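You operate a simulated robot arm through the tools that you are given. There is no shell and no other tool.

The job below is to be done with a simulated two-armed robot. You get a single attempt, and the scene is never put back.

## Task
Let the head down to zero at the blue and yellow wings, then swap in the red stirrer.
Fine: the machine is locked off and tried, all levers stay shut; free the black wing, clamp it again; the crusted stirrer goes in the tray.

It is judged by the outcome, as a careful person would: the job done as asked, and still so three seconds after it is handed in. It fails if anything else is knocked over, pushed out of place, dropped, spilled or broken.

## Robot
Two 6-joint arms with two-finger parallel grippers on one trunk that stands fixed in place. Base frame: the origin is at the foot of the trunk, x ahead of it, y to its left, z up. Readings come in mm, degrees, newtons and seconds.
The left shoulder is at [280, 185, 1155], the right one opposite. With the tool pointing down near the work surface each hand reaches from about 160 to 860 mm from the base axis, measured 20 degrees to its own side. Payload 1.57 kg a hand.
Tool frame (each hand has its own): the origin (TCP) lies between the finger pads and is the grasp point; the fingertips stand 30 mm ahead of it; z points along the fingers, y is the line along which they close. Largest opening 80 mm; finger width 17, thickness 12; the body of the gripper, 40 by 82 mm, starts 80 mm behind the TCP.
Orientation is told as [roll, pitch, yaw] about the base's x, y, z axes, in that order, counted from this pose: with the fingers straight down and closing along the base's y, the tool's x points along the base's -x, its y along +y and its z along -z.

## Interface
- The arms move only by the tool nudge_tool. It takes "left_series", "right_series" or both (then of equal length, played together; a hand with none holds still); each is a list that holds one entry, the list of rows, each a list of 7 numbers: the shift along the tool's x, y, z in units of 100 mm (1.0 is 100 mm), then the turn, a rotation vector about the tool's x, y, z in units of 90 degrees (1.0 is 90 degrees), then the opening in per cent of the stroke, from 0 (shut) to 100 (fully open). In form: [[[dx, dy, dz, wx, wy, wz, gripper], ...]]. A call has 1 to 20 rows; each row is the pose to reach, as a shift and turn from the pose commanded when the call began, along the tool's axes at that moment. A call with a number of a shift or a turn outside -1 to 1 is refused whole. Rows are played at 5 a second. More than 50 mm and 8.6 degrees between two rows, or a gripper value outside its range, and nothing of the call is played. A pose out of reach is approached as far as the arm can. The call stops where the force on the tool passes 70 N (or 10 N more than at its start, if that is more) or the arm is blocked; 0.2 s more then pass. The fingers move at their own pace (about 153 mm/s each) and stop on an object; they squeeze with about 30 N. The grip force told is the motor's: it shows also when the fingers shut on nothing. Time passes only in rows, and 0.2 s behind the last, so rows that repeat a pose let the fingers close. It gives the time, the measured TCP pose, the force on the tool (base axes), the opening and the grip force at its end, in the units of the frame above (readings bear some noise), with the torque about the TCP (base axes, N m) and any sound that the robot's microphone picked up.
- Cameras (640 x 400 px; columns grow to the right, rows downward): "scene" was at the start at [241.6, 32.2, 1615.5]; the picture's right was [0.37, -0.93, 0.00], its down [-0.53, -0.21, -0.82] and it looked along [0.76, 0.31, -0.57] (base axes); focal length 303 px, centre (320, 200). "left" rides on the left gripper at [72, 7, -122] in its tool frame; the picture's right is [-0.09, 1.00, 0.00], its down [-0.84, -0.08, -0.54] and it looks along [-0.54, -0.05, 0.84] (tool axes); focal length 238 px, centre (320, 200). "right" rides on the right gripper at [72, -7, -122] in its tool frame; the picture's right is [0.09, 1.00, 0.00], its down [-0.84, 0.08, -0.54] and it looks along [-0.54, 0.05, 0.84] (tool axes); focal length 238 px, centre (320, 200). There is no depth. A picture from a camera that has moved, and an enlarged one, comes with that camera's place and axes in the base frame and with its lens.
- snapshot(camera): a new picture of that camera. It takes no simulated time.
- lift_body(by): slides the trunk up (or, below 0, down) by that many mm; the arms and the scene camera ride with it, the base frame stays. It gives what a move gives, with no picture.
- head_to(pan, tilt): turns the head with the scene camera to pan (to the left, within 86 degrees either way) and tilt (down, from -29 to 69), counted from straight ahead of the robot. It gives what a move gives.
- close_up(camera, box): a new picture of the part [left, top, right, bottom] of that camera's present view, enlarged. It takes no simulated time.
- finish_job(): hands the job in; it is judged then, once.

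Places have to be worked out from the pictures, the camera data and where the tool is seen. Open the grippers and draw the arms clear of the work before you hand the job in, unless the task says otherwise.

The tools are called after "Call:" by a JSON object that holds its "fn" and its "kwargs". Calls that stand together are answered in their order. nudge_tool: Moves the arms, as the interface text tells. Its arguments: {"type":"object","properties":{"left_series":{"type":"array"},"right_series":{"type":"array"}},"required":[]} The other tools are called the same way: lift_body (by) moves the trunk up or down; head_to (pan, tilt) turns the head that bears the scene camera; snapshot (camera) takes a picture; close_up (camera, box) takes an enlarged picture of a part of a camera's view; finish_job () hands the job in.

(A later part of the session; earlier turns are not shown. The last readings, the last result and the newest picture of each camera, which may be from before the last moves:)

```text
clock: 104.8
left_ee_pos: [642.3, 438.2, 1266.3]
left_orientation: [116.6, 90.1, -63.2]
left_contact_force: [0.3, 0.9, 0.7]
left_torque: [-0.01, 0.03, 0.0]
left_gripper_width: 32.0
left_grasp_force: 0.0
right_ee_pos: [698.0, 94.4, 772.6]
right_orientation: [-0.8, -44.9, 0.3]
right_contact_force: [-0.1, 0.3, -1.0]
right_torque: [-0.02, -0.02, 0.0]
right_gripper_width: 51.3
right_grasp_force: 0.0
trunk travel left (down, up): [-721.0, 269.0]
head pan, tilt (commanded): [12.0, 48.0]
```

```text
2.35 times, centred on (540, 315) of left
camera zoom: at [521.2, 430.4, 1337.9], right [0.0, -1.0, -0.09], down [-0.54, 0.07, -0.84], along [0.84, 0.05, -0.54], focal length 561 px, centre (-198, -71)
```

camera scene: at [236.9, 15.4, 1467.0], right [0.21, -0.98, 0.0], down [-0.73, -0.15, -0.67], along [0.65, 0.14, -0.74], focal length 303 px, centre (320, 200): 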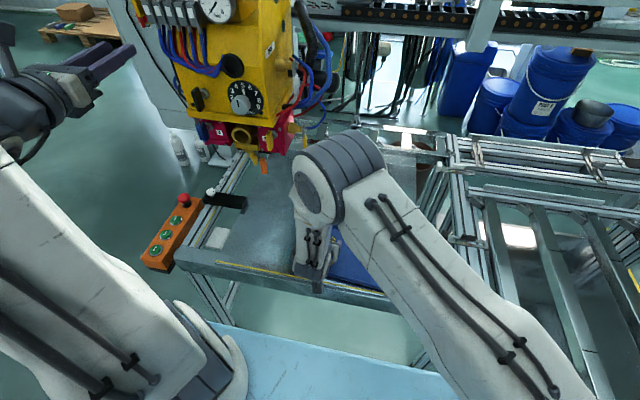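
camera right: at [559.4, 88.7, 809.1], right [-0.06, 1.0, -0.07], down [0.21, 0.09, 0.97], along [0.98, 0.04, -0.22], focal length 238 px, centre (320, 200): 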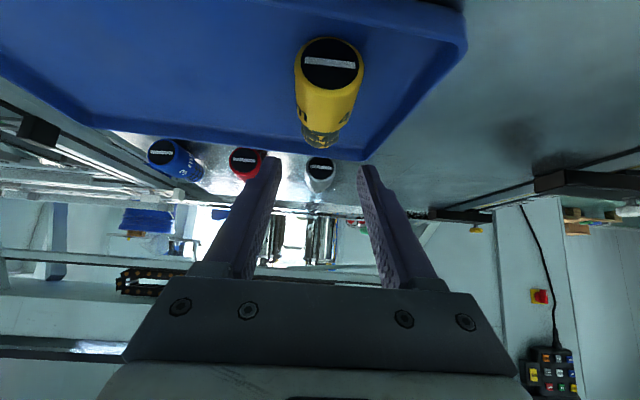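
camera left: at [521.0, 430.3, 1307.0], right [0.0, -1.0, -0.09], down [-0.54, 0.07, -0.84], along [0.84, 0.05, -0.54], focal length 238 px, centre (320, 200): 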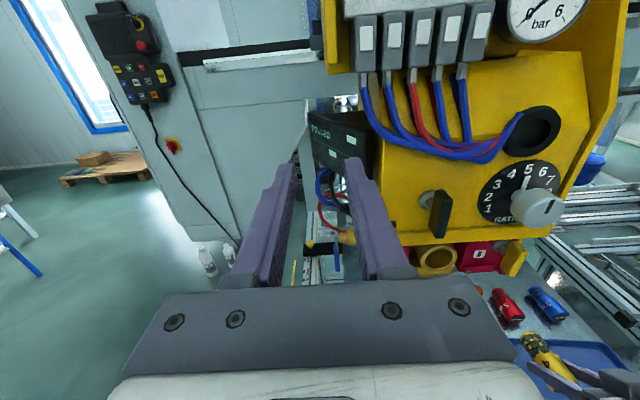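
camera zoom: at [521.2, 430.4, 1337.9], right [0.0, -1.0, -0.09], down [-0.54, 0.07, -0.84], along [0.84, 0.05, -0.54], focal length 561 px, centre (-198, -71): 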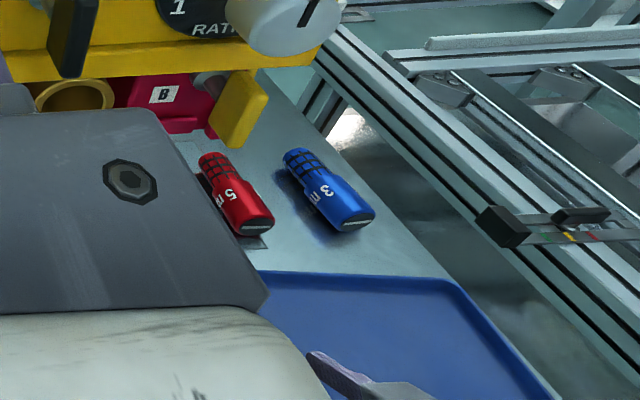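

The crusted stirrer lies neatly in the tray. I now move the right hand across toward the red stirrer, staying high, with the fingers opened to 60 mm.

Call:
{"fn": "nudge_tool", "kwargs": {"right_series": [[[-0.134, -0.1, 0.092, 0, 0, 0, 75], [-0.269, -0.2, 0.184, 0, 0, 0, 75], [-0.403, -0.3, 0.276, 0, 0, 0, 75], [-0.538, -0.4, 0.368, 0, 0, 0, 75], [-0.672, -0.5, 0.46, 0, 0, 0, 75]]]}}

Call:
{"fn": "snapshot", "kwargs": {"camera": "right"}}

Call:
{"fn": "snapshot", "kwargs": {"camera": "scene"}}

```text
clock: 106.0
left_ee_pos: [642.9, 439.4, 1265.9]
left_orientation: [126.2, 89.9, -53.6]
left_contact_force: [0.2, 0.1, -0.4]
left_torque: [-0.01, 0.0, -0.01]
left_gripper_width: 32.1
left_grasp_force: 0.0
right_ee_pos: [778.8, 43.6, 789.7]
right_orientation: [-0.8, -44.8, 0.3]
right_contact_force: [0.0, 0.0, 0.5]
right_torque: [-0.01, -0.02, 0.03]
right_gripper_width: 59.8
right_grasp_force: 0.1
trunk travel left (down, up): [-721.0, 269.0]
head pan, tilt (commanded): [12.0, 48.0]
```

```text
taken
camera right: at [640.2, 38.7, 825.4], right [-0.06, 1.0, -0.07], down [0.21, 0.09, 0.97], along [0.98, 0.04, -0.22], focal length 238 px, centre (320, 200)
```

right: 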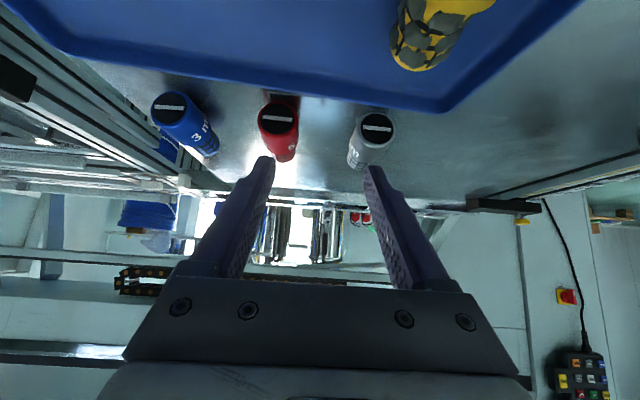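

```text
taken
camera scene: at [236.7, 15.4, 1467.0], right [0.21, -0.98, 0.0], down [-0.73, -0.15, -0.67], along [0.65, 0.14, -0.74], focal length 303 px, centre (320, 200)
```

scene: 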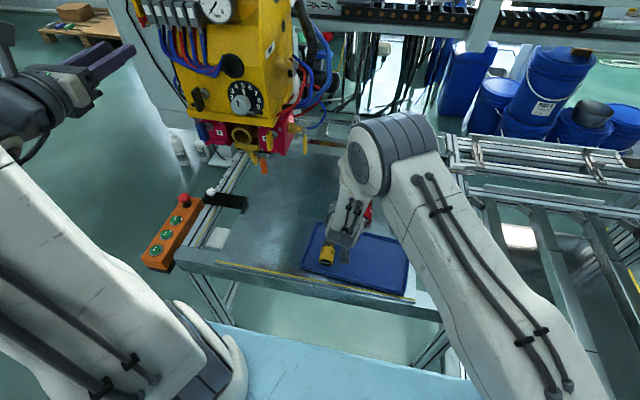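

I zoom on the red stirrer from this camera to fix its position before approaching.

Call:
{"fn": "close_up", "kwargs": {"camera": "right", "box": [220, 70, 340, 180]}}

Call:
{"fn": "close_up", "kwargs": {"camera": "left", "box": [480, 260, 580, 340]}}

```text
3.64 times, centred on (280, 125) of right
camera zoom: at [640.2, 38.7, 825.4], right [-0.06, 1.0, -0.07], down [0.21, 0.09, 0.97], along [0.98, 0.04, -0.22], focal length 867 px, centre (466, 473)
```

zoom: 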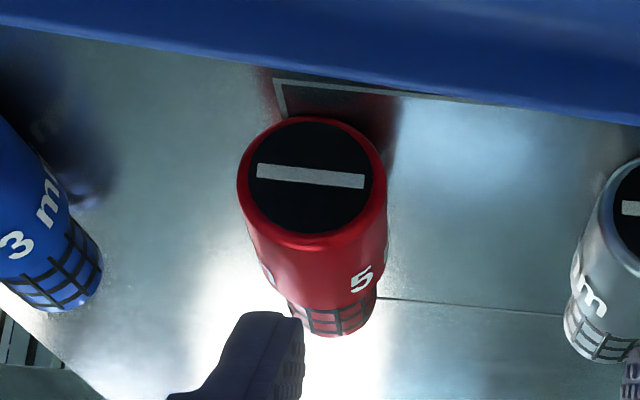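

```text
5.00 times, centred on (530, 300) of left
camera zoom: at [521.0, 430.4, 1338.0], right [0.0, -1.0, -0.09], down [-0.54, 0.07, -0.84], along [0.84, 0.05, -0.54], focal length 1192 px, centre (-730, -300)
```

zoom: 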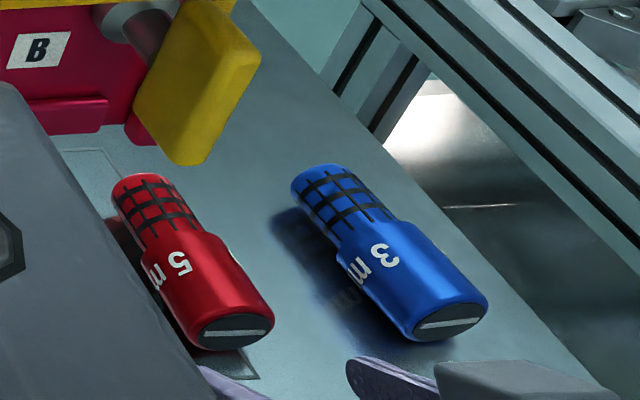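

The red stirrer's axis is at y≈1.7 and its slot end at x≈851. I move to a pre-grasp point 80 mm back along the tool axis and trim the small orientation error.

Call:
{"fn": "nudge_tool", "kwargs": {"right_series": [[[-0.007, -0.1, 0.076, -0.001, -0.0006, 0.0022, 75], [-0.014, -0.2, 0.152, -0.002, -0.0011, 0.0044, 75], [-0.021, -0.3, 0.227, -0.003, -0.0017, 0.0065, 75], [-0.028, -0.419, 0.303, -0.0039, -0.0022, 0.0087, 75], [-0.028, -0.419, 0.303, -0.0039, -0.0022, 0.0087, 75]]]}}

Call:
{"fn": "snapshot", "kwargs": {"camera": "right"}}

Call:
{"fn": "close_up", "kwargs": {"camera": "right", "box": [240, 60, 400, 200]}}

```text
clock: 107.2
left_ee_pos: [642.3, 437.7, 1266.1]
left_orientation: [126.2, 89.9, -53.6]
left_contact_force: [-0.6, 0.6, 0.2]
left_torque: [0.01, 0.02, -0.04]
left_gripper_width: 32.0
left_grasp_force: 0.1
right_ee_pos: [800.9, 2.8, 768.8]
right_orientation: [0.4, -44.9, -0.7]
right_contact_force: [0.2, 0.4, -0.2]
right_torque: [-0.01, -0.05, 0.01]
right_gripper_width: 60.0
right_grasp_force: 0.0
trunk travel left (down, up): [-721.0, 269.0]
head pan, tilt (commanded): [12.0, 48.0]
```

```text
taken
camera right: at [662.8, -3.6, 804.4], right [-0.06, 1.0, -0.06], down [0.21, 0.07, 0.98], along [0.98, 0.04, -0.21], focal length 238 px, centre (320, 200)
```

right: 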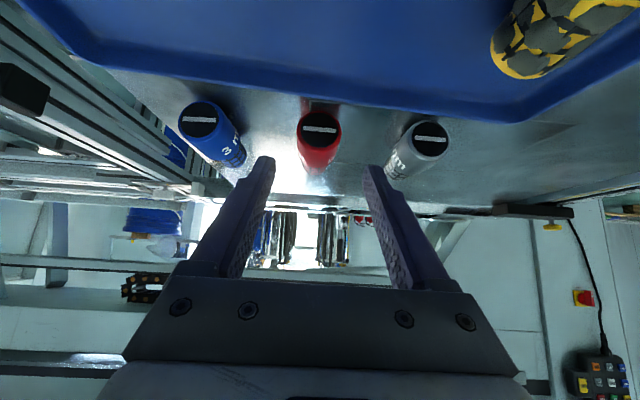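

```text
2.86 times, centred on (320, 130) of right
camera zoom: at [662.8, -3.6, 804.4], right [-0.06, 1.0, -0.06], down [0.21, 0.07, 0.98], along [0.98, 0.04, -0.21], focal length 681 px, centre (320, 400)
```

zoom: 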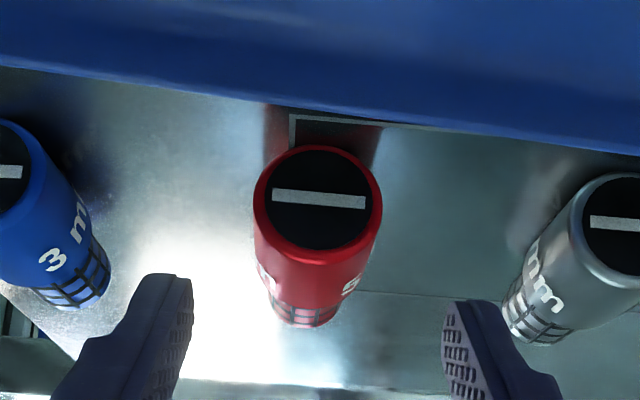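

The red stirrer is centred between the fingers. I move horizontally to directly above the grip point at (858, 1), then come straight down with the trunk.

Call:
{"fn": "nudge_tool", "kwargs": {"right_series": [[[-0.1, -0.004, 0.1, -0.0003, 0, -0.0014, 75], [-0.2, -0.008, 0.2, -0.0005, 0, -0.0028, 75], [-0.3, -0.012, 0.3, -0.0008, 0, -0.0042, 75], [-0.402, -0.016, 0.402, -0.001, 0, -0.0055, 75], [-0.402, -0.016, 0.402, -0.001, 0, -0.0055, 75]]]}}

Call:
{"fn": "snapshot", "kwargs": {"camera": "right"}}

Call:
{"fn": "snapshot", "kwargs": {"camera": "scene"}}

Call:
{"fn": "snapshot", "kwargs": {"camera": "left"}}

```text
clock: 108.4
left_ee_pos: [642.4, 437.6, 1266.2]
left_orientation: [125.6, 90.0, -54.3]
left_contact_force: [0.1, 0.3, 0.0]
left_torque: [-0.01, 0.01, 0.01]
left_gripper_width: 31.9
left_grasp_force: 0.0
right_ee_pos: [858.1, -0.5, 769.4]
right_orientation: [-0.1, -44.9, -0.1]
right_contact_force: [-0.6, 0.2, -0.2]
right_torque: [0.0, -0.01, 0.0]
right_gripper_width: 60.2
right_grasp_force: 0.2
trunk travel left (down, up): [-721.0, 269.0]
head pan, tilt (commanded): [12.0, 48.0]
```

```text
taken
camera right: at [719.7, -6.8, 804.8], right [-0.06, 1.0, -0.07], down [0.21, 0.08, 0.98], along [0.98, 0.05, -0.21], focal length 238 px, centre (320, 200)
```

right: 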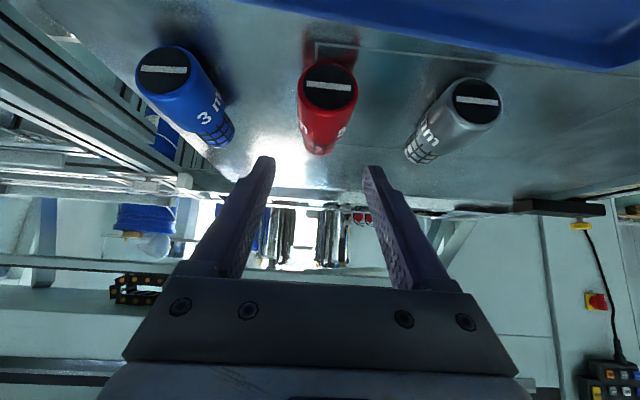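

```text
taken
camera scene: at [236.8, 15.3, 1467.0], right [0.21, -0.98, 0.0], down [-0.73, -0.15, -0.67], along [0.65, 0.14, -0.74], focal length 303 px, centre (320, 200)
```

scene: 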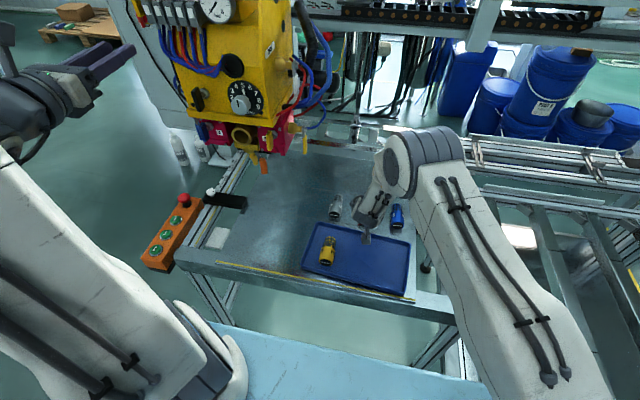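

```text
taken
camera left: at [521.1, 430.3, 1338.0], right [0.0, -1.0, -0.09], down [-0.54, 0.07, -0.84], along [0.84, 0.05, -0.54], focal length 238 px, centre (320, 200)
```

left: 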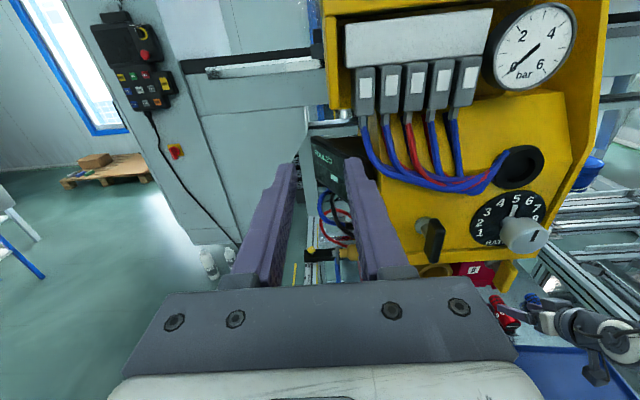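

Aligned: the red stirrer's axis runs at y≈-1 near the grip point. I trim by 2 mm and lower the trunk 40 mm, then check.

Call:
{"fn": "nudge_tool", "kwargs": {"right_series": [[[-0.014, -0.008, 0.014, 0, 0, 0, 75], [-0.014, -0.008, 0.014, 0, 0, 0, 75]]]}}

Call:
{"fn": "lift_body", "kwargs": {"by": -40}}

Call:
{"fn": "snapshot", "kwargs": {"camera": "right"}}

Call:
{"fn": "close_up", "kwargs": {"camera": "scene", "box": [300, 170, 450, 290]}}

```text
clock: 109.0
left_ee_pos: [643.3, 436.8, 1266.0]
left_orientation: [125.8, 90.0, -54.0]
left_contact_force: [0.1, -0.4, -1.5]
left_torque: [0.03, 0.01, -0.03]
left_gripper_width: 32.0
left_grasp_force: 0.1
right_ee_pos: [859.3, -1.3, 769.3]
right_orientation: [0.0, -45.0, 0.0]
right_contact_force: [-0.6, 1.7, 0.4]
right_torque: [0.03, 0.02, -0.04]
right_gripper_width: 60.2
right_grasp_force: 0.1
trunk travel left (down, up): [-721.0, 269.0]
head pan, tilt (commanded): [12.0, 48.0]
```

```text
clock: 109.9
left_ee_pos: [642.4, 438.3, 1226.8]
left_orientation: [133.8, 89.9, -46.1]
left_contact_force: [0.3, -0.3, 0.1]
left_torque: [-0.01, -0.01, 0.02]
left_gripper_width: 32.0
left_grasp_force: 0.0
right_ee_pos: [860.6, -1.3, 730.6]
right_orientation: [-0.1, -45.0, -0.1]
right_contact_force: [-0.4, 0.2, 0.4]
right_torque: [0.03, 0.01, -0.03]
right_gripper_width: 59.9
right_grasp_force: 0.0
trunk travel left (down, up): [-681.0, 309.0]
head pan, tilt (commanded): [12.0, 48.0]
```

```text
taken
camera right: at [721.3, -7.5, 764.7], right [-0.06, 1.0, -0.07], down [0.21, 0.08, 0.98], along [0.98, 0.05, -0.21], focal length 238 px, centre (320, 200)
```

right: 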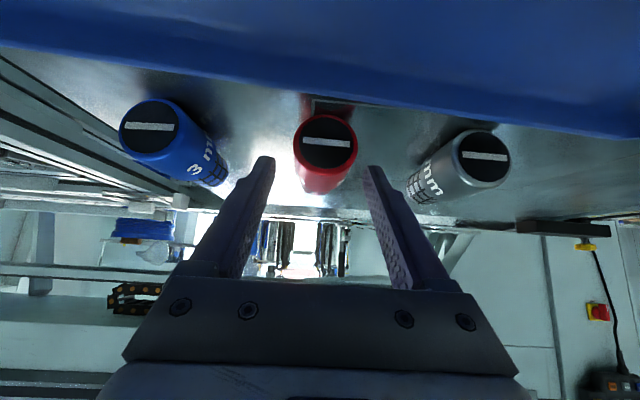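

```text
3.33 times, centred on (375, 230) of scene
camera zoom: at [236.7, 15.3, 1427.1], right [0.21, -0.98, 0.0], down [-0.73, -0.15, -0.67], along [0.65, 0.14, -0.74], focal length 1011 px, centre (137, 100)
```

zoom: 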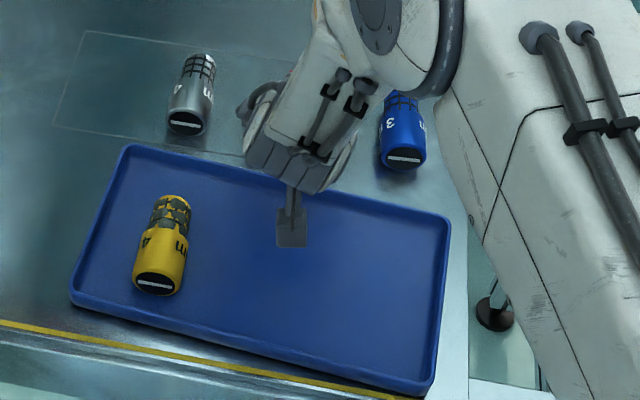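

Still well centred, and the crusted stirrer and the others lie undisturbed. I lower another 10 mm and then 6 mm to the grip height.

Call:
{"fn": "lift_body", "kwargs": {"by": -10}}

Call:
{"fn": "lift_body", "kwargs": {"by": -6}}

Call:
{"fn": "snapshot", "kwargs": {"camera": "right"}}

```text
clock: 110.5
left_ee_pos: [642.3, 437.5, 1217.4]
left_orientation: [129.2, 89.9, -50.6]
left_contact_force: [0.1, 0.8, 0.8]
left_torque: [-0.01, 0.02, 0.0]
left_gripper_width: 31.7
left_grasp_force: 0.0
right_ee_pos: [860.8, -1.9, 719.0]
right_orientation: [0.0, -45.0, 0.0]
right_contact_force: [0.6, 1.0, -0.5]
right_torque: [0.01, 0.0, 0.0]
right_gripper_width: 59.9
right_grasp_force: 0.0
trunk travel left (down, up): [-671.0, 319.0]
head pan, tilt (commanded): [12.0, 48.0]
```

```text
clock: 111.0
left_ee_pos: [642.8, 438.8, 1209.4]
left_orientation: [128.3, 90.1, -51.5]
left_contact_force: [-0.9, -0.4, -0.1]
left_torque: [-0.04, 0.0, 0.01]
left_gripper_width: 31.9
left_grasp_force: 0.1
right_ee_pos: [860.7, -1.8, 711.8]
right_orientation: [0.1, -44.9, -0.1]
right_contact_force: [0.4, -0.1, -0.8]
right_torque: [0.01, 0.0, -0.04]
right_gripper_width: 59.9
right_grasp_force: 0.1
trunk travel left (down, up): [-665.0, 325.0]
head pan, tilt (commanded): [12.0, 48.0]
```

```text
taken
camera right: at [721.3, -7.5, 748.6], right [-0.06, 1.0, -0.07], down [0.21, 0.08, 0.98], along [0.98, 0.05, -0.21], focal length 238 px, centre (320, 200)
```

right: 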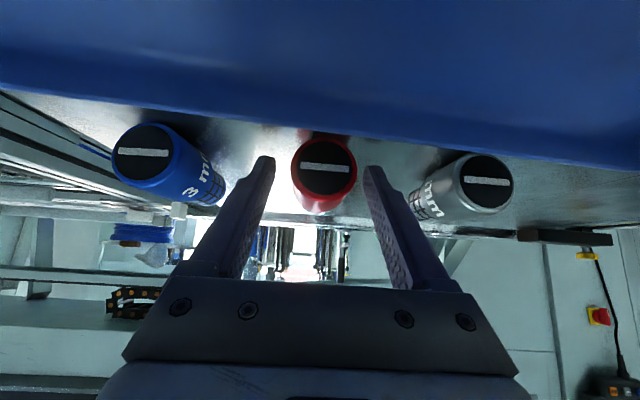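

The red end appears at nearly the same image spot as the yellow one did when gripped, so the geometry matches. I close gently on it.

Call:
{"fn": "nudge_tool", "kwargs": {"right_series": [[[0, 0.005, 0, 0, 0, 0, 65], [0, 0.01, 0, 0, 0, 0, 57], [0, 0.01, 0, 0, 0, 0, 50], [0, 0.01, 0, 0, 0, 0, 0], [0, 0.01, 0, 0, 0, 0, 0], [0, 0.01, 0, 0, 0, 0, 0]]]}}

Call:
{"fn": "snapshot", "kwargs": {"camera": "right"}}

```text
clock: 112.4
left_ee_pos: [642.6, 437.5, 1209.1]
left_orientation: [127.2, 90.0, -52.5]
left_contact_force: [0.0, 0.1, -0.2]
left_torque: [-0.01, 0.01, -0.02]
left_gripper_width: 31.8
left_grasp_force: 0.1
right_ee_pos: [860.2, 0.1, 712.8]
right_orientation: [0.1, -44.9, -0.2]
right_contact_force: [-0.4, 0.2, 0.5]
right_torque: [0.03, -0.03, -0.01]
right_gripper_width: 39.8
right_grasp_force: 29.9
trunk travel left (down, up): [-665.0, 325.0]
head pan, tilt (commanded): [12.0, 48.0]
```

```text
taken
camera right: at [721.4, -6.4, 748.6], right [-0.06, 1.0, -0.07], down [0.21, 0.08, 0.98], along [0.98, 0.05, -0.21], focal length 238 px, centre (320, 200)
```

right: 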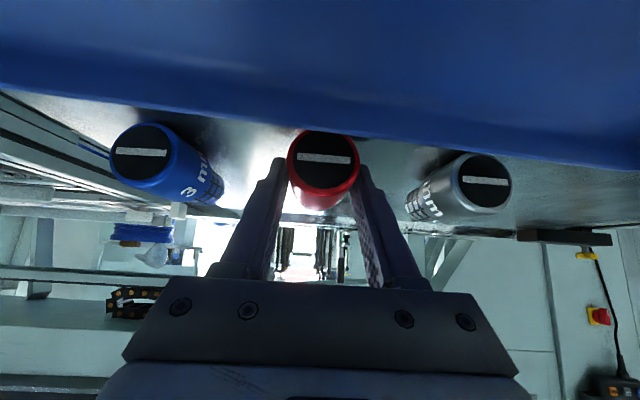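

The red stirrer is gripped at 39.8 mm, just like the other. I take a close-up to record how it sits in the fingers before lifting.

Call:
{"fn": "close_up", "kwargs": {"camera": "right", "box": [260, 110, 390, 220]}}

```text
3.64 times, centred on (325, 165) of right
camera zoom: at [721.4, -6.4, 748.6], right [-0.06, 1.0, -0.07], down [0.21, 0.08, 0.98], along [0.98, 0.05, -0.21], focal length 867 px, centre (302, 327)
```

zoom: 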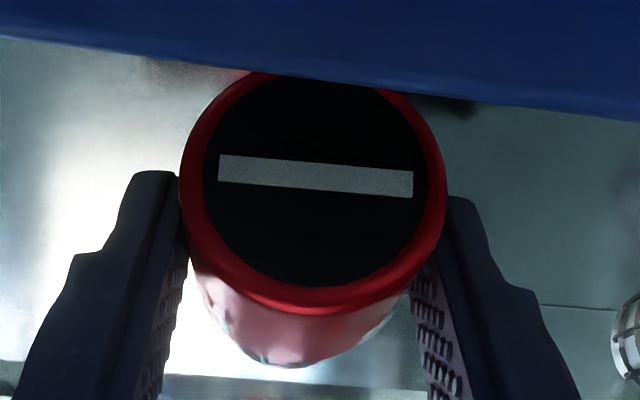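

The red stirrer slid about 10 mm toward the palm as it was gripped, but it is held level: its slot end is ~17 mm behind the TCP and its axis ~14 mm below it. I lift it straight up with the trunk.

Call:
{"fn": "lift_body", "kwargs": {"by": 20}}

Call:
{"fn": "lift_body", "kwargs": {"by": 60}}

Call:
{"fn": "close_up", "kwargs": {"camera": "right", "box": [260, 110, 390, 220]}}

Call:
{"fn": "snapshot", "kwargs": {"camera": "right"}}

Call:
{"fn": "close_up", "kwargs": {"camera": "left", "box": [470, 260, 640, 400]}}

```text
clock: 113.1
left_ee_pos: [643.3, 438.8, 1230.4]
left_orientation: [115.2, 90.0, -64.5]
left_contact_force: [-1.1, -0.3, -0.4]
left_torque: [0.02, 0.01, -0.01]
left_gripper_width: 32.1
left_grasp_force: 0.0
right_ee_pos: [859.8, -1.0, 732.4]
right_orientation: [0.0, -45.0, -0.2]
right_contact_force: [-0.8, -0.2, -1.3]
right_torque: [0.02, 0.01, -0.01]
right_gripper_width: 39.9
right_grasp_force: 30.1
trunk travel left (down, up): [-685.0, 305.0]
head pan, tilt (commanded): [12.0, 48.0]
```

```text
clock: 114.1
left_ee_pos: [641.6, 438.4, 1290.1]
left_orientation: [111.9, 90.0, -67.8]
left_contact_force: [0.1, -0.7, 0.0]
left_torque: [-0.01, 0.01, 0.02]
left_gripper_width: 32.2
left_grasp_force: 0.1
right_ee_pos: [860.3, -0.6, 793.3]
right_orientation: [0.0, -45.0, 0.0]
right_contact_force: [-0.9, -0.2, -0.8]
right_torque: [-0.01, -0.02, 0.02]
right_gripper_width: 39.7
right_grasp_force: 30.2
trunk travel left (down, up): [-745.0, 245.0]
head pan, tilt (commanded): [12.0, 48.0]
```

```text
3.64 times, centred on (325, 165) of right
camera zoom: at [721.4, -6.4, 828.4], right [-0.06, 1.0, -0.07], down [0.21, 0.08, 0.97], along [0.98, 0.05, -0.21], focal length 867 px, centre (302, 327)
```

zoom: 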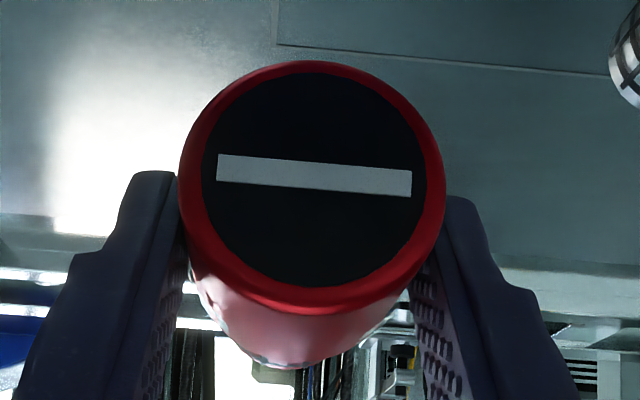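

```text
taken
camera right: at [721.4, -6.4, 828.4], right [-0.06, 1.0, -0.07], down [0.21, 0.08, 0.97], along [0.98, 0.05, -0.21], focal length 238 px, centre (320, 200)
```

right: 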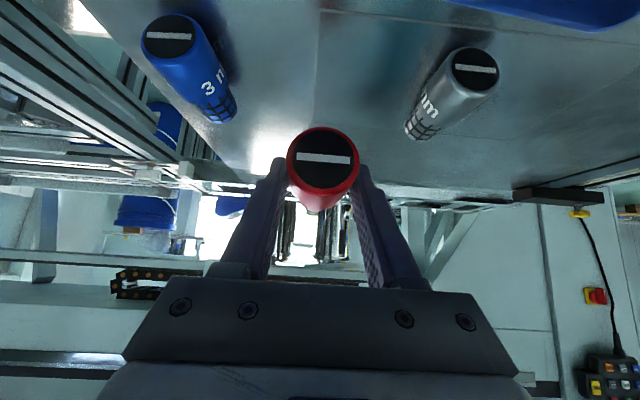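

```text
2.86 times, centred on (555, 330) of left
camera zoom: at [521.3, 430.4, 1361.8], right [0.0, -1.0, -0.09], down [-0.54, 0.07, -0.84], along [0.84, 0.05, -0.54], focal length 681 px, centre (-351, -171)
```

zoom: 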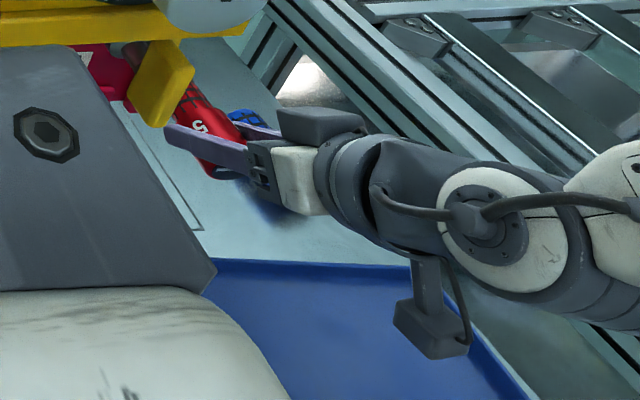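

The red stirrer is held level and square. I carry it back along the same route, up and away from the table first.

Call:
{"fn": "nudge_tool", "kwargs": {"right_series": [[[0.071, 0.06, -0.156, 0, 0, 0, 0], [0.142, 0.12, -0.311, 0, 0, 0, 0], [0.212, 0.18, -0.467, 0, 0, 0, 0], [0.283, 0.24, -0.622, 0, 0, 0, 0], [0.354, 0.3, -0.778, 0, 0, 0, 0]]]}}

Call:
{"fn": "nudge_tool", "kwargs": {"right_series": [[[0.042, 0.06, -0.184, 0, 0, 0, 0], [0.085, 0.12, -0.368, 0, 0, 0, 0], [0.127, 0.18, -0.551, 0, 0, 0, 0], [0.17, 0.24, -0.735, 0, 0, 0, 0], [0.212, 0.3, -0.919, 0, 0, 0, 0]]]}}

Call:
{"fn": "nudge_tool", "kwargs": {"right_series": [[[-0.028, 0.08, -0.198, 0, 0, 0, 0], [-0.056, 0.16, -0.396, 0, 0, 0, 0], [-0.085, 0.24, -0.594, 0, 0, 0, 0], [-0.113, 0.32, -0.792, 0, 0, 0, 0], [-0.141, 0.4, -0.99, 0, 0, 0, 0]]]}}

Call:
{"fn": "snapshot", "kwargs": {"camera": "scene"}}

Call:
{"fn": "snapshot", "kwargs": {"camera": "right"}}

```text
clock: 115.3
left_ee_pos: [641.8, 439.0, 1290.0]
left_orientation: [120.7, 90.0, -59.2]
left_contact_force: [0.2, 0.3, -0.1]
left_torque: [0.0, 0.01, -0.01]
left_gripper_width: 32.0
left_grasp_force: 0.0
right_ee_pos: [779.0, 29.9, 824.8]
right_orientation: [0.0, -44.9, -0.2]
right_contact_force: [-0.2, 0.3, -2.1]
right_torque: [-0.01, 0.04, -0.01]
right_gripper_width: 39.8
right_grasp_force: 30.3
trunk travel left (down, up): [-745.0, 245.0]
head pan, tilt (commanded): [12.0, 48.0]
```

```text
clock: 116.5
left_ee_pos: [641.9, 439.3, 1290.3]
left_orientation: [118.5, 90.0, -61.3]
left_contact_force: [-0.2, -0.3, -0.7]
left_torque: [0.01, 0.01, 0.03]
left_gripper_width: 31.9
left_grasp_force: 0.1
right_ee_pos: [700.4, 60.8, 873.5]
right_orientation: [0.0, -45.1, -0.1]
right_contact_force: [0.1, 0.7, -1.2]
right_torque: [-0.03, 0.04, 0.03]
right_gripper_width: 39.7
right_grasp_force: 30.3
trunk travel left (down, up): [-745.0, 245.0]
head pan, tilt (commanded): [12.0, 48.0]
```

```text
clock: 117.7
left_ee_pos: [643.3, 438.2, 1291.1]
left_orientation: [120.3, 89.9, -59.5]
left_contact_force: [0.8, -0.6, -0.5]
left_torque: [-0.03, 0.01, 0.01]
left_gripper_width: 32.0
left_grasp_force: 0.1
right_ee_pos: [639.3, 98.9, 951.9]
right_orientation: [0.0, -44.9, -0.2]
right_contact_force: [-0.2, -1.6, -0.7]
right_torque: [-0.02, 0.04, -0.01]
right_gripper_width: 39.9
right_grasp_force: 29.9
trunk travel left (down, up): [-745.0, 245.0]
head pan, tilt (commanded): [12.0, 48.0]
```

```text
taken
camera scene: at [237.0, 15.4, 1491.0], right [0.21, -0.98, 0.0], down [-0.73, -0.15, -0.67], along [0.65, 0.14, -0.74], focal length 303 px, centre (320, 200)
```

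scene: 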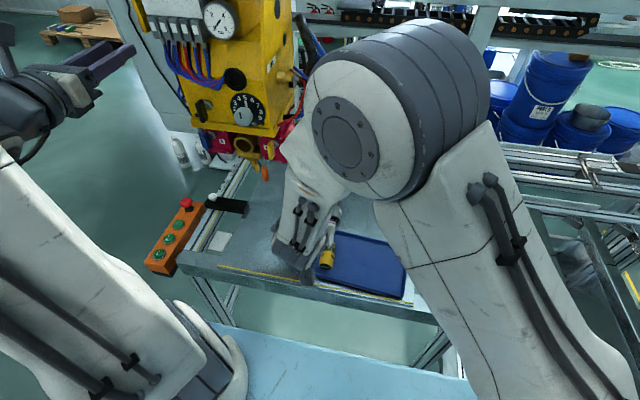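

```text
taken
camera right: at [500.6, 93.6, 988.3], right [-0.06, 1.0, -0.07], down [0.21, 0.08, 0.97], along [0.98, 0.05, -0.21], focal length 238 px, centre (320, 200)
```

right: 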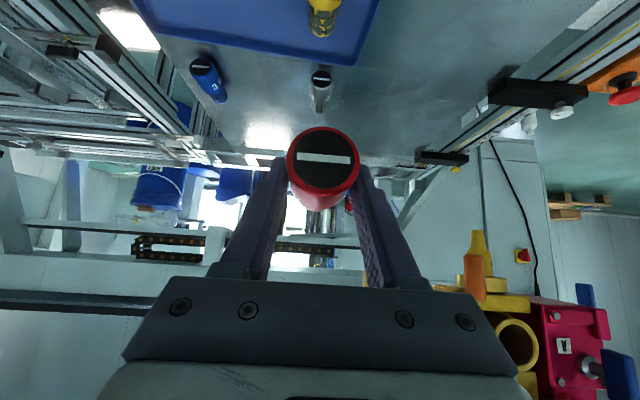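

All is going well. I continue left and up to line up with the empty bore at y≈300, staying back at x≈600.

Call:
{"fn": "nudge_tool", "kwargs": {"right_series": [[[-0.028, 0.2, -0.141, 0, 0, 0, 0], [-0.056, 0.4, -0.283, 0, 0, 0, 0], [-0.085, 0.6, -0.424, 0, 0, 0, 0], [-0.113, 0.8, -0.566, 0, 0, 0, 0], [-0.141, 1.0, -0.707, 0, 0, 0, 0]]]}}

Call:
{"fn": "nudge_tool", "kwargs": {"right_series": [[[-0.09, 0.2, -0.09, 0, 0, 0, 0], [-0.18, 0.4, -0.18, 0, 0, 0, 0], [-0.27, 0.6, -0.27, 0, 0, 0, 0], [-0.36, 0.8, -0.36, 0, 0, 0, 0], [-0.45, 1.0, -0.45, 0, 0, 0, 0]]]}}

Call:
{"fn": "snapshot", "kwargs": {"camera": "right"}}

Call:
{"fn": "snapshot", "kwargs": {"camera": "left"}}

Call:
{"fn": "snapshot", "kwargs": {"camera": "scene"}}

```text
clock: 118.9
left_ee_pos: [643.4, 438.4, 1291.2]
left_orientation: [120.7, 89.9, -59.1]
left_contact_force: [0.2, -0.8, 0.0]
left_torque: [-0.05, -0.03, 0.03]
left_gripper_width: 32.0
left_grasp_force: 0.0
right_ee_pos: [600.2, 200.5, 1012.5]
right_orientation: [0.0, -44.9, -0.1]
right_contact_force: [-0.1, 0.2, -0.9]
right_torque: [0.01, 0.02, -0.01]
right_gripper_width: 39.6
right_grasp_force: 30.0
trunk travel left (down, up): [-745.0, 245.0]
head pan, tilt (commanded): [12.0, 48.0]
```

```text
clock: 120.1
left_ee_pos: [642.7, 437.9, 1290.6]
left_orientation: [121.6, 90.0, -58.2]
left_contact_force: [0.6, 0.4, 0.7]
left_torque: [-0.02, 0.0, -0.01]
left_gripper_width: 32.1
left_grasp_force: 0.0
right_ee_pos: [601.3, 299.1, 1076.9]
right_orientation: [0.0, -45.0, 0.0]
right_contact_force: [0.1, -0.6, -1.2]
right_torque: [0.05, 0.03, -0.01]
right_gripper_width: 39.7
right_grasp_force: 29.9
trunk travel left (down, up): [-745.0, 245.0]
head pan, tilt (commanded): [12.0, 48.0]
```

```text
taken
camera right: at [462.0, 293.8, 1111.7], right [-0.06, 1.0, -0.07], down [0.21, 0.08, 0.97], along [0.98, 0.05, -0.21], focal length 238 px, centre (320, 200)
```

right: 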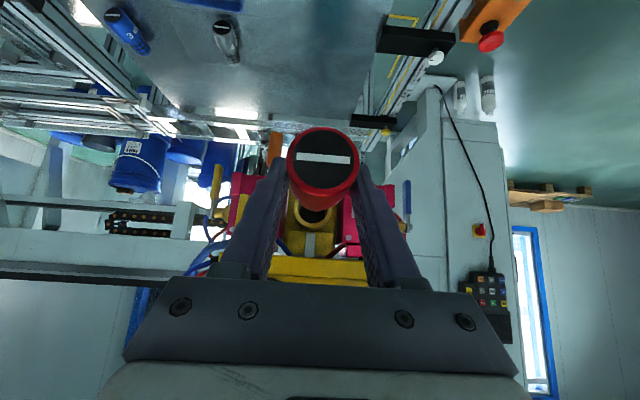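

```text
taken
camera left: at [521.1, 430.3, 1361.9], right [0.0, -1.0, -0.09], down [-0.54, 0.07, -0.84], along [0.84, 0.05, -0.54], focal length 238 px, centre (320, 200)
```

left: 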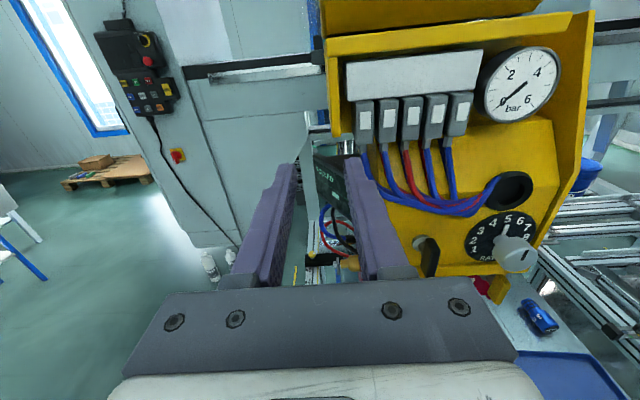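

```text
taken
camera scene: at [236.8, 15.3, 1491.0], right [0.21, -0.98, 0.0], down [-0.73, -0.15, -0.67], along [0.65, 0.14, -0.74], focal length 303 px, centre (320, 200)
```

scene: 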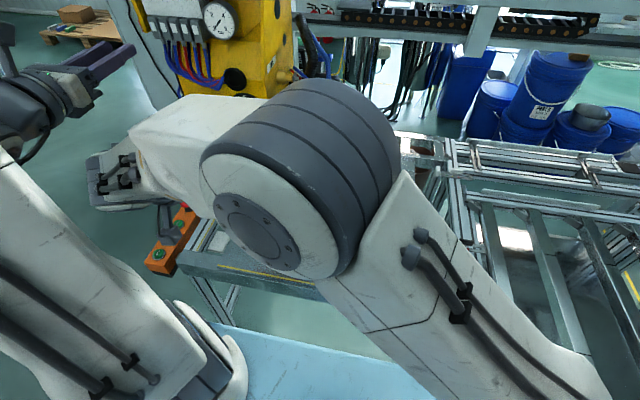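

The red stirrer sits in the grip just as the yellow one did after withdrawal. From the earlier force-free grip, the bore axis is at about y 299.8, z 1060.5. I trim y and z for that, and lower the left hand 55 mm so its camera can watch the insertion.

Call:
{"fn": "nudge_tool", "kwargs": {"left_series": [[[-0.15, 0, 0, 0, 0, 0, 40], [-0.3, 0, 0, 0, 0, 0, 40], [-0.45, 0, 0, 0, 0, 0, 40], [-0.55, 0, 0, 0, 0, 0, 40]]], "right_series": [[[-0.02, 0.003, 0.05, 0, 0, 0, 0], [-0.06, 0.006, 0.1, 0, 0, 0, 0], [-0.11, 0.006, 0.14, 0, 0, 0, 0], [-0.126, 0.006, 0.156, 0, 0, 0, 0]]]}}

Call:
{"fn": "snapshot", "kwargs": {"camera": "left"}}

Call:
{"fn": "close_up", "kwargs": {"camera": "left", "box": [390, 200, 590, 330]}}

Call:
{"fn": "close_up", "kwargs": {"camera": "right", "box": [240, 110, 400, 280]}}

```text
clock: 121.1
left_ee_pos: [643.4, 438.7, 1235.2]
left_orientation: [174.5, 90.1, -5.3]
left_contact_force: [0.9, -0.2, -0.1]
left_torque: [0.01, 0.02, 0.0]
left_gripper_width: 32.0
left_grasp_force: 0.1
right_ee_pos: [620.7, 300.1, 1073.5]
right_orientation: [0.0, -44.9, -0.1]
right_contact_force: [0.1, -0.1, -1.8]
right_torque: [0.0, 0.01, 0.0]
right_gripper_width: 39.9
right_grasp_force: 29.7
trunk travel left (down, up): [-745.0, 245.0]
head pan, tilt (commanded): [12.0, 48.0]
```

```text
taken
camera left: at [521.2, 430.3, 1307.2], right [0.0, -1.0, -0.09], down [-0.54, 0.08, -0.84], along [0.84, 0.05, -0.54], focal length 238 px, centre (320, 200)
```

left: 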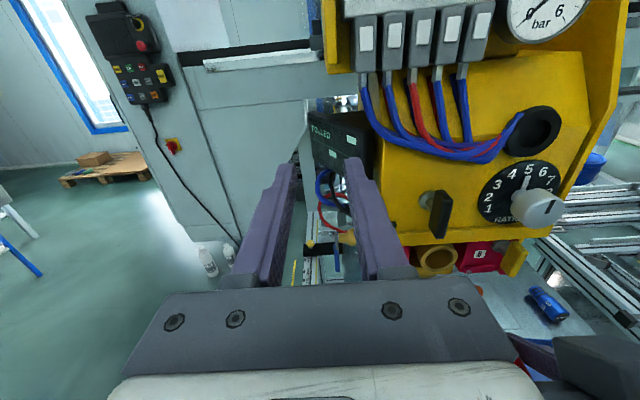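

```text
3.08 times, centred on (490, 265) of left
camera zoom: at [521.2, 430.3, 1307.2], right [0.0, -1.0, -0.09], down [-0.54, 0.08, -0.84], along [0.84, 0.05, -0.54], focal length 733 px, centre (-203, 0)
```

zoom: 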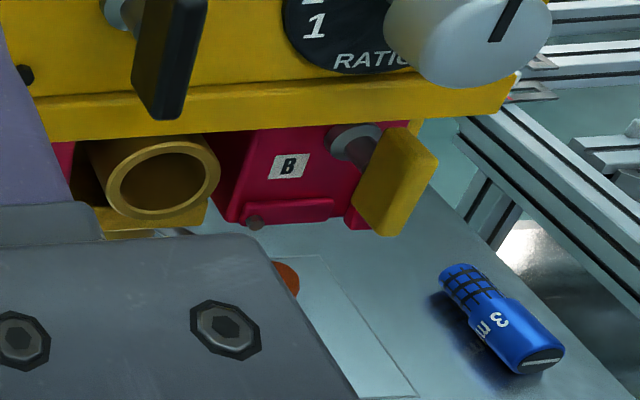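

```text
2.35 times, centred on (320, 195) of right
camera zoom: at [481.6, 294.4, 1109.7], right [-0.06, 1.0, -0.07], down [0.21, 0.08, 0.97], along [0.98, 0.05, -0.21], focal length 561 px, centre (320, 212)
```

zoom: 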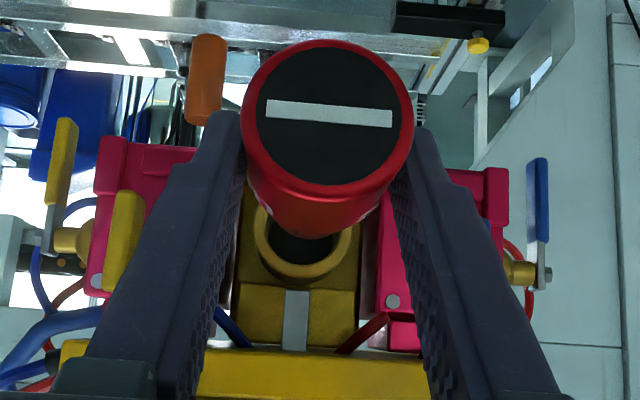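

From the right camera the red axis (y≈300.7, z≈1060.7) and the sleeve centre (y≈300.5, z≈1061.8) agree to about 1 mm. I advance 50 mm, stopping just short of the sleeve.

Call:
{"fn": "nudge_tool", "kwargs": {"right_series": [[[-0.09, 0, 0.088, 0, 0, 0, 0], [-0.18, 0, 0.176, 0, 0, 0, 0], [-0.27, 0, 0.263, 0, 0, 0, 0], [-0.358, 0, 0.35, 0, 0, 0, 0], [-0.358, 0, 0.35, 0, 0, 0, 0]]]}}

Call:
{"fn": "close_up", "kwargs": {"camera": "right", "box": [240, 110, 400, 280]}}

Call:
{"fn": "close_up", "kwargs": {"camera": "left", "box": [390, 200, 590, 330]}}

```text
clock: 122.3
left_ee_pos: [643.5, 437.8, 1236.3]
left_orientation: [123.8, 89.9, -56.1]
left_contact_force: [0.1, 0.2, -0.3]
left_torque: [-0.02, 0.02, 0.0]
left_gripper_width: 32.2
left_grasp_force: 0.0
right_ee_pos: [670.8, 300.9, 1074.5]
right_orientation: [0.0, -45.1, 0.0]
right_contact_force: [-1.4, -0.2, -0.8]
right_torque: [-0.01, 0.09, 0.0]
right_gripper_width: 39.7
right_grasp_force: 29.9
trunk travel left (down, up): [-745.0, 245.0]
head pan, tilt (commanded): [12.0, 48.0]
```

```text
2.35 times, centred on (320, 195) of right
camera zoom: at [532.1, 294.3, 1109.9], right [-0.06, 1.0, -0.07], down [0.21, 0.08, 0.97], along [0.98, 0.05, -0.21], focal length 561 px, centre (320, 212)
```

zoom: 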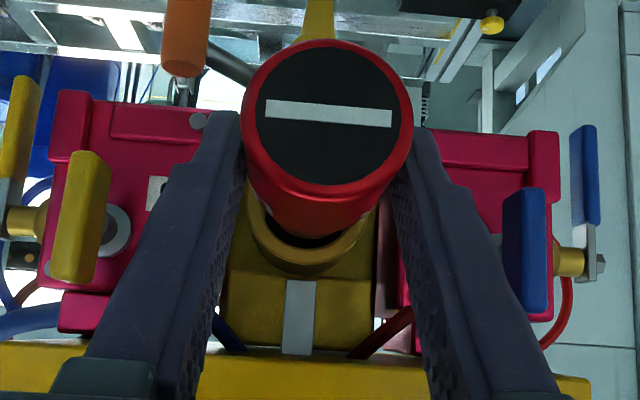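

```text
3.08 times, centred on (490, 265) of left
camera zoom: at [521.3, 430.4, 1307.3], right [0.0, -1.0, -0.09], down [-0.54, 0.07, -0.84], along [0.84, 0.05, -0.54], focal length 733 px, centre (-203, 0)
```

zoom: 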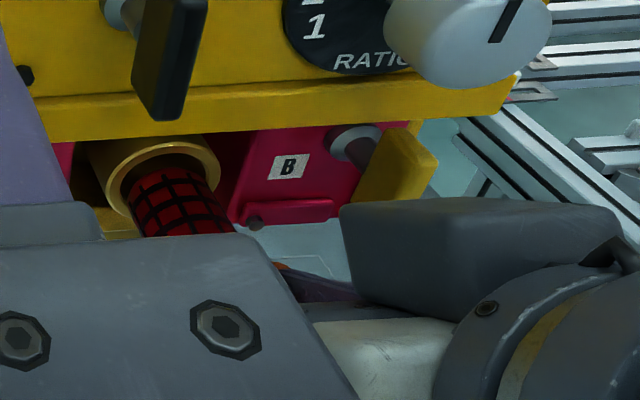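

The mesh tip is right at the mouth of the sleeve and looks centred, with no force. I feed it in 15 mm slowly.

Call:
{"fn": "nudge_tool", "kwargs": {"right_series": [[[-0.021, 0, 0.021, 0, 0, 0, 0], [-0.042, 0, 0.042, 0, 0, 0, 0], [-0.064, 0, 0.064, 0, 0, 0, 0], [-0.085, 0, 0.085, 0, 0, 0, 0], [-0.106, 0, 0.106, 0, 0, 0, 0]]]}}

Call:
{"fn": "close_up", "kwargs": {"camera": "right", "box": [240, 110, 400, 280]}}

Call:
{"fn": "close_up", "kwargs": {"camera": "left", "box": [390, 200, 590, 330]}}

```text
clock: 123.5
left_ee_pos: [643.4, 438.7, 1235.0]
left_orientation: [124.3, 90.0, -55.2]
left_contact_force: [-1.4, -0.6, 0.9]
left_torque: [0.01, 0.02, -0.02]
left_gripper_width: 31.9
left_grasp_force: 0.1
right_ee_pos: [685.3, 300.8, 1074.8]
right_orientation: [0.0, -45.0, -0.1]
right_contact_force: [-0.3, 0.5, -1.1]
right_torque: [0.0, 0.04, -0.03]
right_gripper_width: 39.7
right_grasp_force: 29.7
trunk travel left (down, up): [-745.0, 245.0]
head pan, tilt (commanded): [12.0, 48.0]
```

```text
2.35 times, centred on (320, 195) of right
camera zoom: at [546.6, 294.8, 1110.4], right [-0.06, 1.0, -0.07], down [0.21, 0.08, 0.98], along [0.98, 0.05, -0.21], focal length 561 px, centre (320, 212)
```

zoom: 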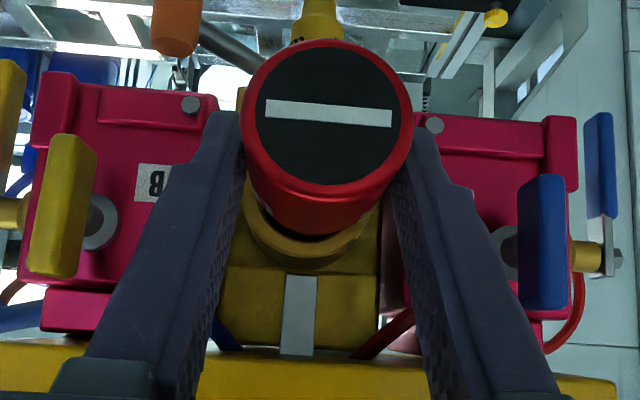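

```text
3.08 times, centred on (490, 265) of left
camera zoom: at [521.3, 430.4, 1307.3], right [0.0, -1.0, -0.09], down [-0.54, 0.07, -0.84], along [0.84, 0.05, -0.54], focal length 733 px, centre (-203, 0)
```

zoom: 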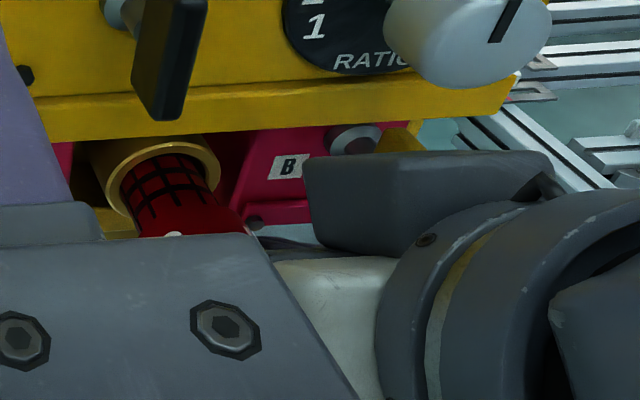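

It is entering the sleeve cleanly with no force. I go on another 15 mm.

Call:
{"fn": "nudge_tool", "kwargs": {"right_series": [[[-0.021, 0, 0.021, 0, 0, 0, 0], [-0.042, 0, 0.042, 0, 0, 0, 0], [-0.064, 0, 0.064, 0, 0, 0, 0], [-0.085, 0, 0.085, 0, 0, 0, 0], [-0.106, 0, 0.106, 0, 0, 0, 0]]]}}

Call:
{"fn": "close_up", "kwargs": {"camera": "right", "box": [240, 110, 400, 280]}}

Call:
{"fn": "close_up", "kwargs": {"camera": "left", "box": [390, 200, 590, 330]}}

```text
clock: 124.7
left_ee_pos: [642.9, 438.2, 1235.5]
left_orientation: [123.2, 89.9, -56.6]
left_contact_force: [0.6, -0.4, -0.2]
left_torque: [0.02, -0.01, 0.01]
left_gripper_width: 31.9
left_grasp_force: 0.0
right_ee_pos: [701.0, 300.3, 1075.0]
right_orientation: [-0.2, -45.0, 0.0]
right_contact_force: [-0.9, 0.1, -0.6]
right_torque: [0.06, 0.0, -0.05]
right_gripper_width: 39.6
right_grasp_force: 29.7
trunk travel left (down, up): [-745.0, 245.0]
head pan, tilt (commanded): [12.0, 48.0]
```

```text
2.35 times, centred on (320, 195) of right
camera zoom: at [561.6, 294.3, 1110.3], right [-0.06, 1.0, -0.07], down [0.21, 0.08, 0.97], along [0.98, 0.05, -0.21], focal length 561 px, centre (320, 212)
```

zoom: 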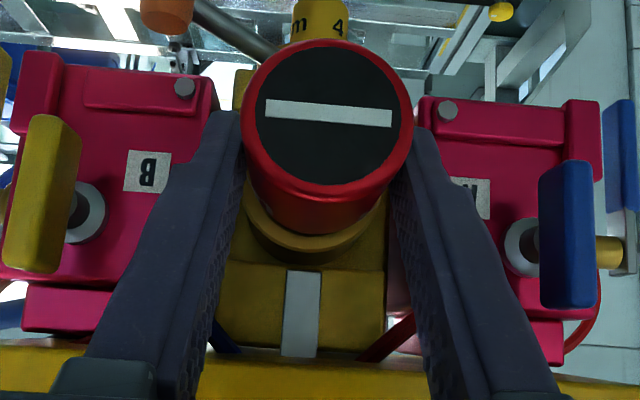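

```text
3.08 times, centred on (490, 265) of left
camera zoom: at [521.3, 430.4, 1307.3], right [0.0, -1.0, -0.09], down [-0.54, 0.07, -0.84], along [0.84, 0.05, -0.54], focal length 733 px, centre (-203, 0)
```

zoom: 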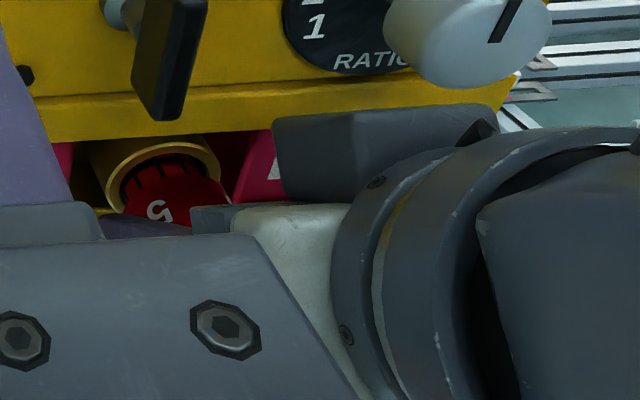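

About 13 mm remains; the knob, black wing and sleeve should still be clear of the gripper by several millimetres. I continue in 2 mm rows and watch the force.

Call:
{"fn": "nudge_tool", "kwargs": {"right_series": [[[-0.014, 0, 0.014, 0, 0, 0, 0], [-0.028, 0, 0.028, 0, 0, 0, 0], [-0.042, 0, 0.042, 0, 0, 0, 0], [-0.057, 0, 0.057, 0, 0, 0, 0]]]}}

Call:
{"fn": "close_up", "kwargs": {"camera": "right", "box": [240, 110, 400, 280]}}

Call:
{"fn": "close_up", "kwargs": {"camera": "left", "box": [390, 200, 590, 330]}}

```text
clock: 125.7
left_ee_pos: [643.6, 438.1, 1235.7]
left_orientation: [125.3, 90.0, -54.6]
left_contact_force: [0.0, 0.7, -0.2]
left_torque: [0.0, 0.05, 0.03]
left_gripper_width: 31.9
left_grasp_force: 0.1
right_ee_pos: [709.6, 300.8, 1074.3]
right_orientation: [0.1, -45.0, -0.1]
right_contact_force: [-1.4, 1.0, -1.2]
right_torque: [0.0, 0.06, -0.02]
right_gripper_width: 39.7
right_grasp_force: 29.9
trunk travel left (down, up): [-745.0, 245.0]
head pan, tilt (commanded): [12.0, 48.0]
```

```text
2.35 times, centred on (320, 195) of right
camera zoom: at [569.6, 294.7, 1110.3], right [-0.06, 1.0, -0.07], down [0.21, 0.08, 0.97], along [0.98, 0.05, -0.21], focal length 561 px, centre (320, 212)
```

zoom: 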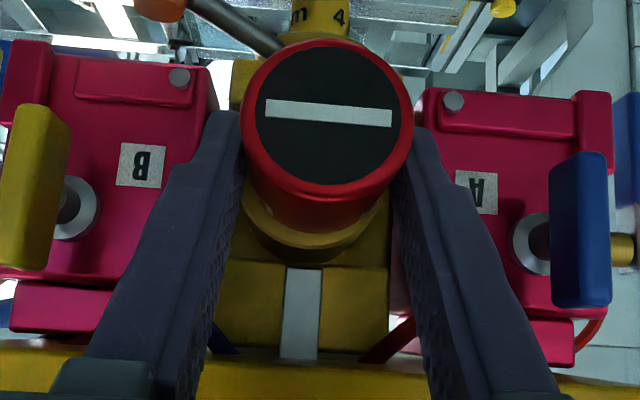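

```text
3.08 times, centred on (490, 265) of left
camera zoom: at [521.2, 430.4, 1307.3], right [0.0, -1.0, -0.09], down [-0.54, 0.07, -0.84], along [0.84, 0.05, -0.54], focal length 733 px, centre (-203, 0)
```

zoom: 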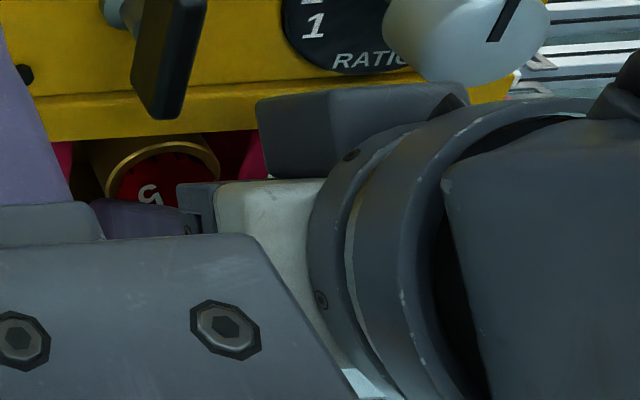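

Still no contact. I feed 4 mm more in 1.3 mm rows.

Call:
{"fn": "nudge_tool", "kwargs": {"right_series": [[[-0.009, 0, 0.009, 0, 0, 0, 0], [-0.019, 0, 0.019, 0, 0, 0, 0], [-0.028, 0, 0.028, 0, 0, 0, 0]]]}}

Call:
{"fn": "close_up", "kwargs": {"camera": "right", "box": [240, 110, 400, 280]}}

Call:
{"fn": "close_up", "kwargs": {"camera": "left", "box": [390, 200, 590, 330]}}

```text
clock: 126.5
left_ee_pos: [641.9, 438.8, 1236.9]
left_orientation: [134.2, 89.8, -45.6]
left_contact_force: [-0.4, -0.3, -0.2]
left_torque: [0.01, -0.02, 0.03]
left_gripper_width: 31.8
left_grasp_force: 0.1
right_ee_pos: [712.7, 300.8, 1075.5]
right_orientation: [0.0, -45.0, 0.0]
right_contact_force: [-5.2, 0.1, -0.5]
right_torque: [0.01, 0.09, -0.02]
right_gripper_width: 39.8
right_grasp_force: 30.2
trunk travel left (down, up): [-745.0, 245.0]
head pan, tilt (commanded): [12.0, 48.0]
```

```text
2.35 times, centred on (320, 195) of right
camera zoom: at [573.1, 294.7, 1110.5], right [-0.06, 1.0, -0.07], down [0.21, 0.08, 0.97], along [0.98, 0.05, -0.21], focal length 561 px, centre (320, 212)
```

zoom: 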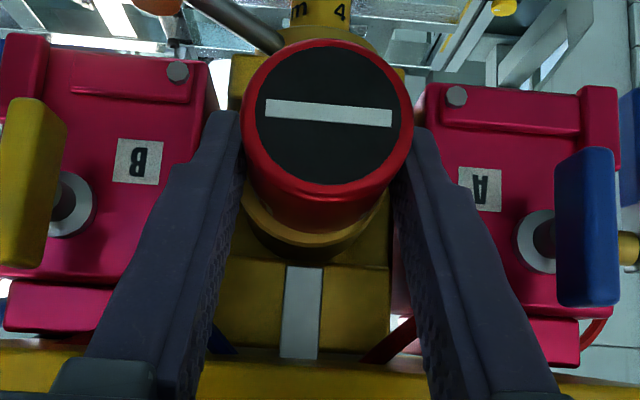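

```text
3.08 times, centred on (490, 265) of left
camera zoom: at [521.0, 430.5, 1307.4], right [0.0, -1.0, -0.09], down [-0.54, 0.07, -0.84], along [0.84, 0.05, -0.54], focal length 733 px, centre (-203, 0)
```

zoom: 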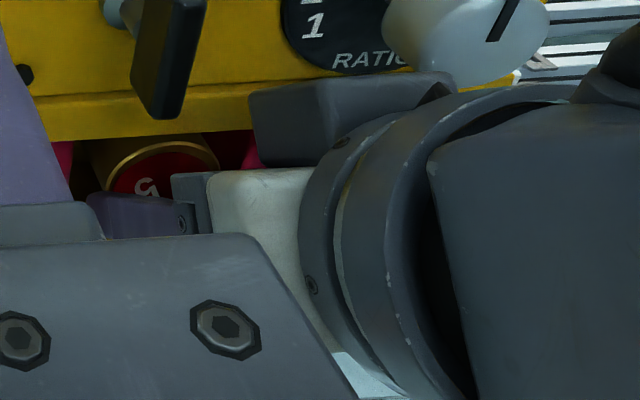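

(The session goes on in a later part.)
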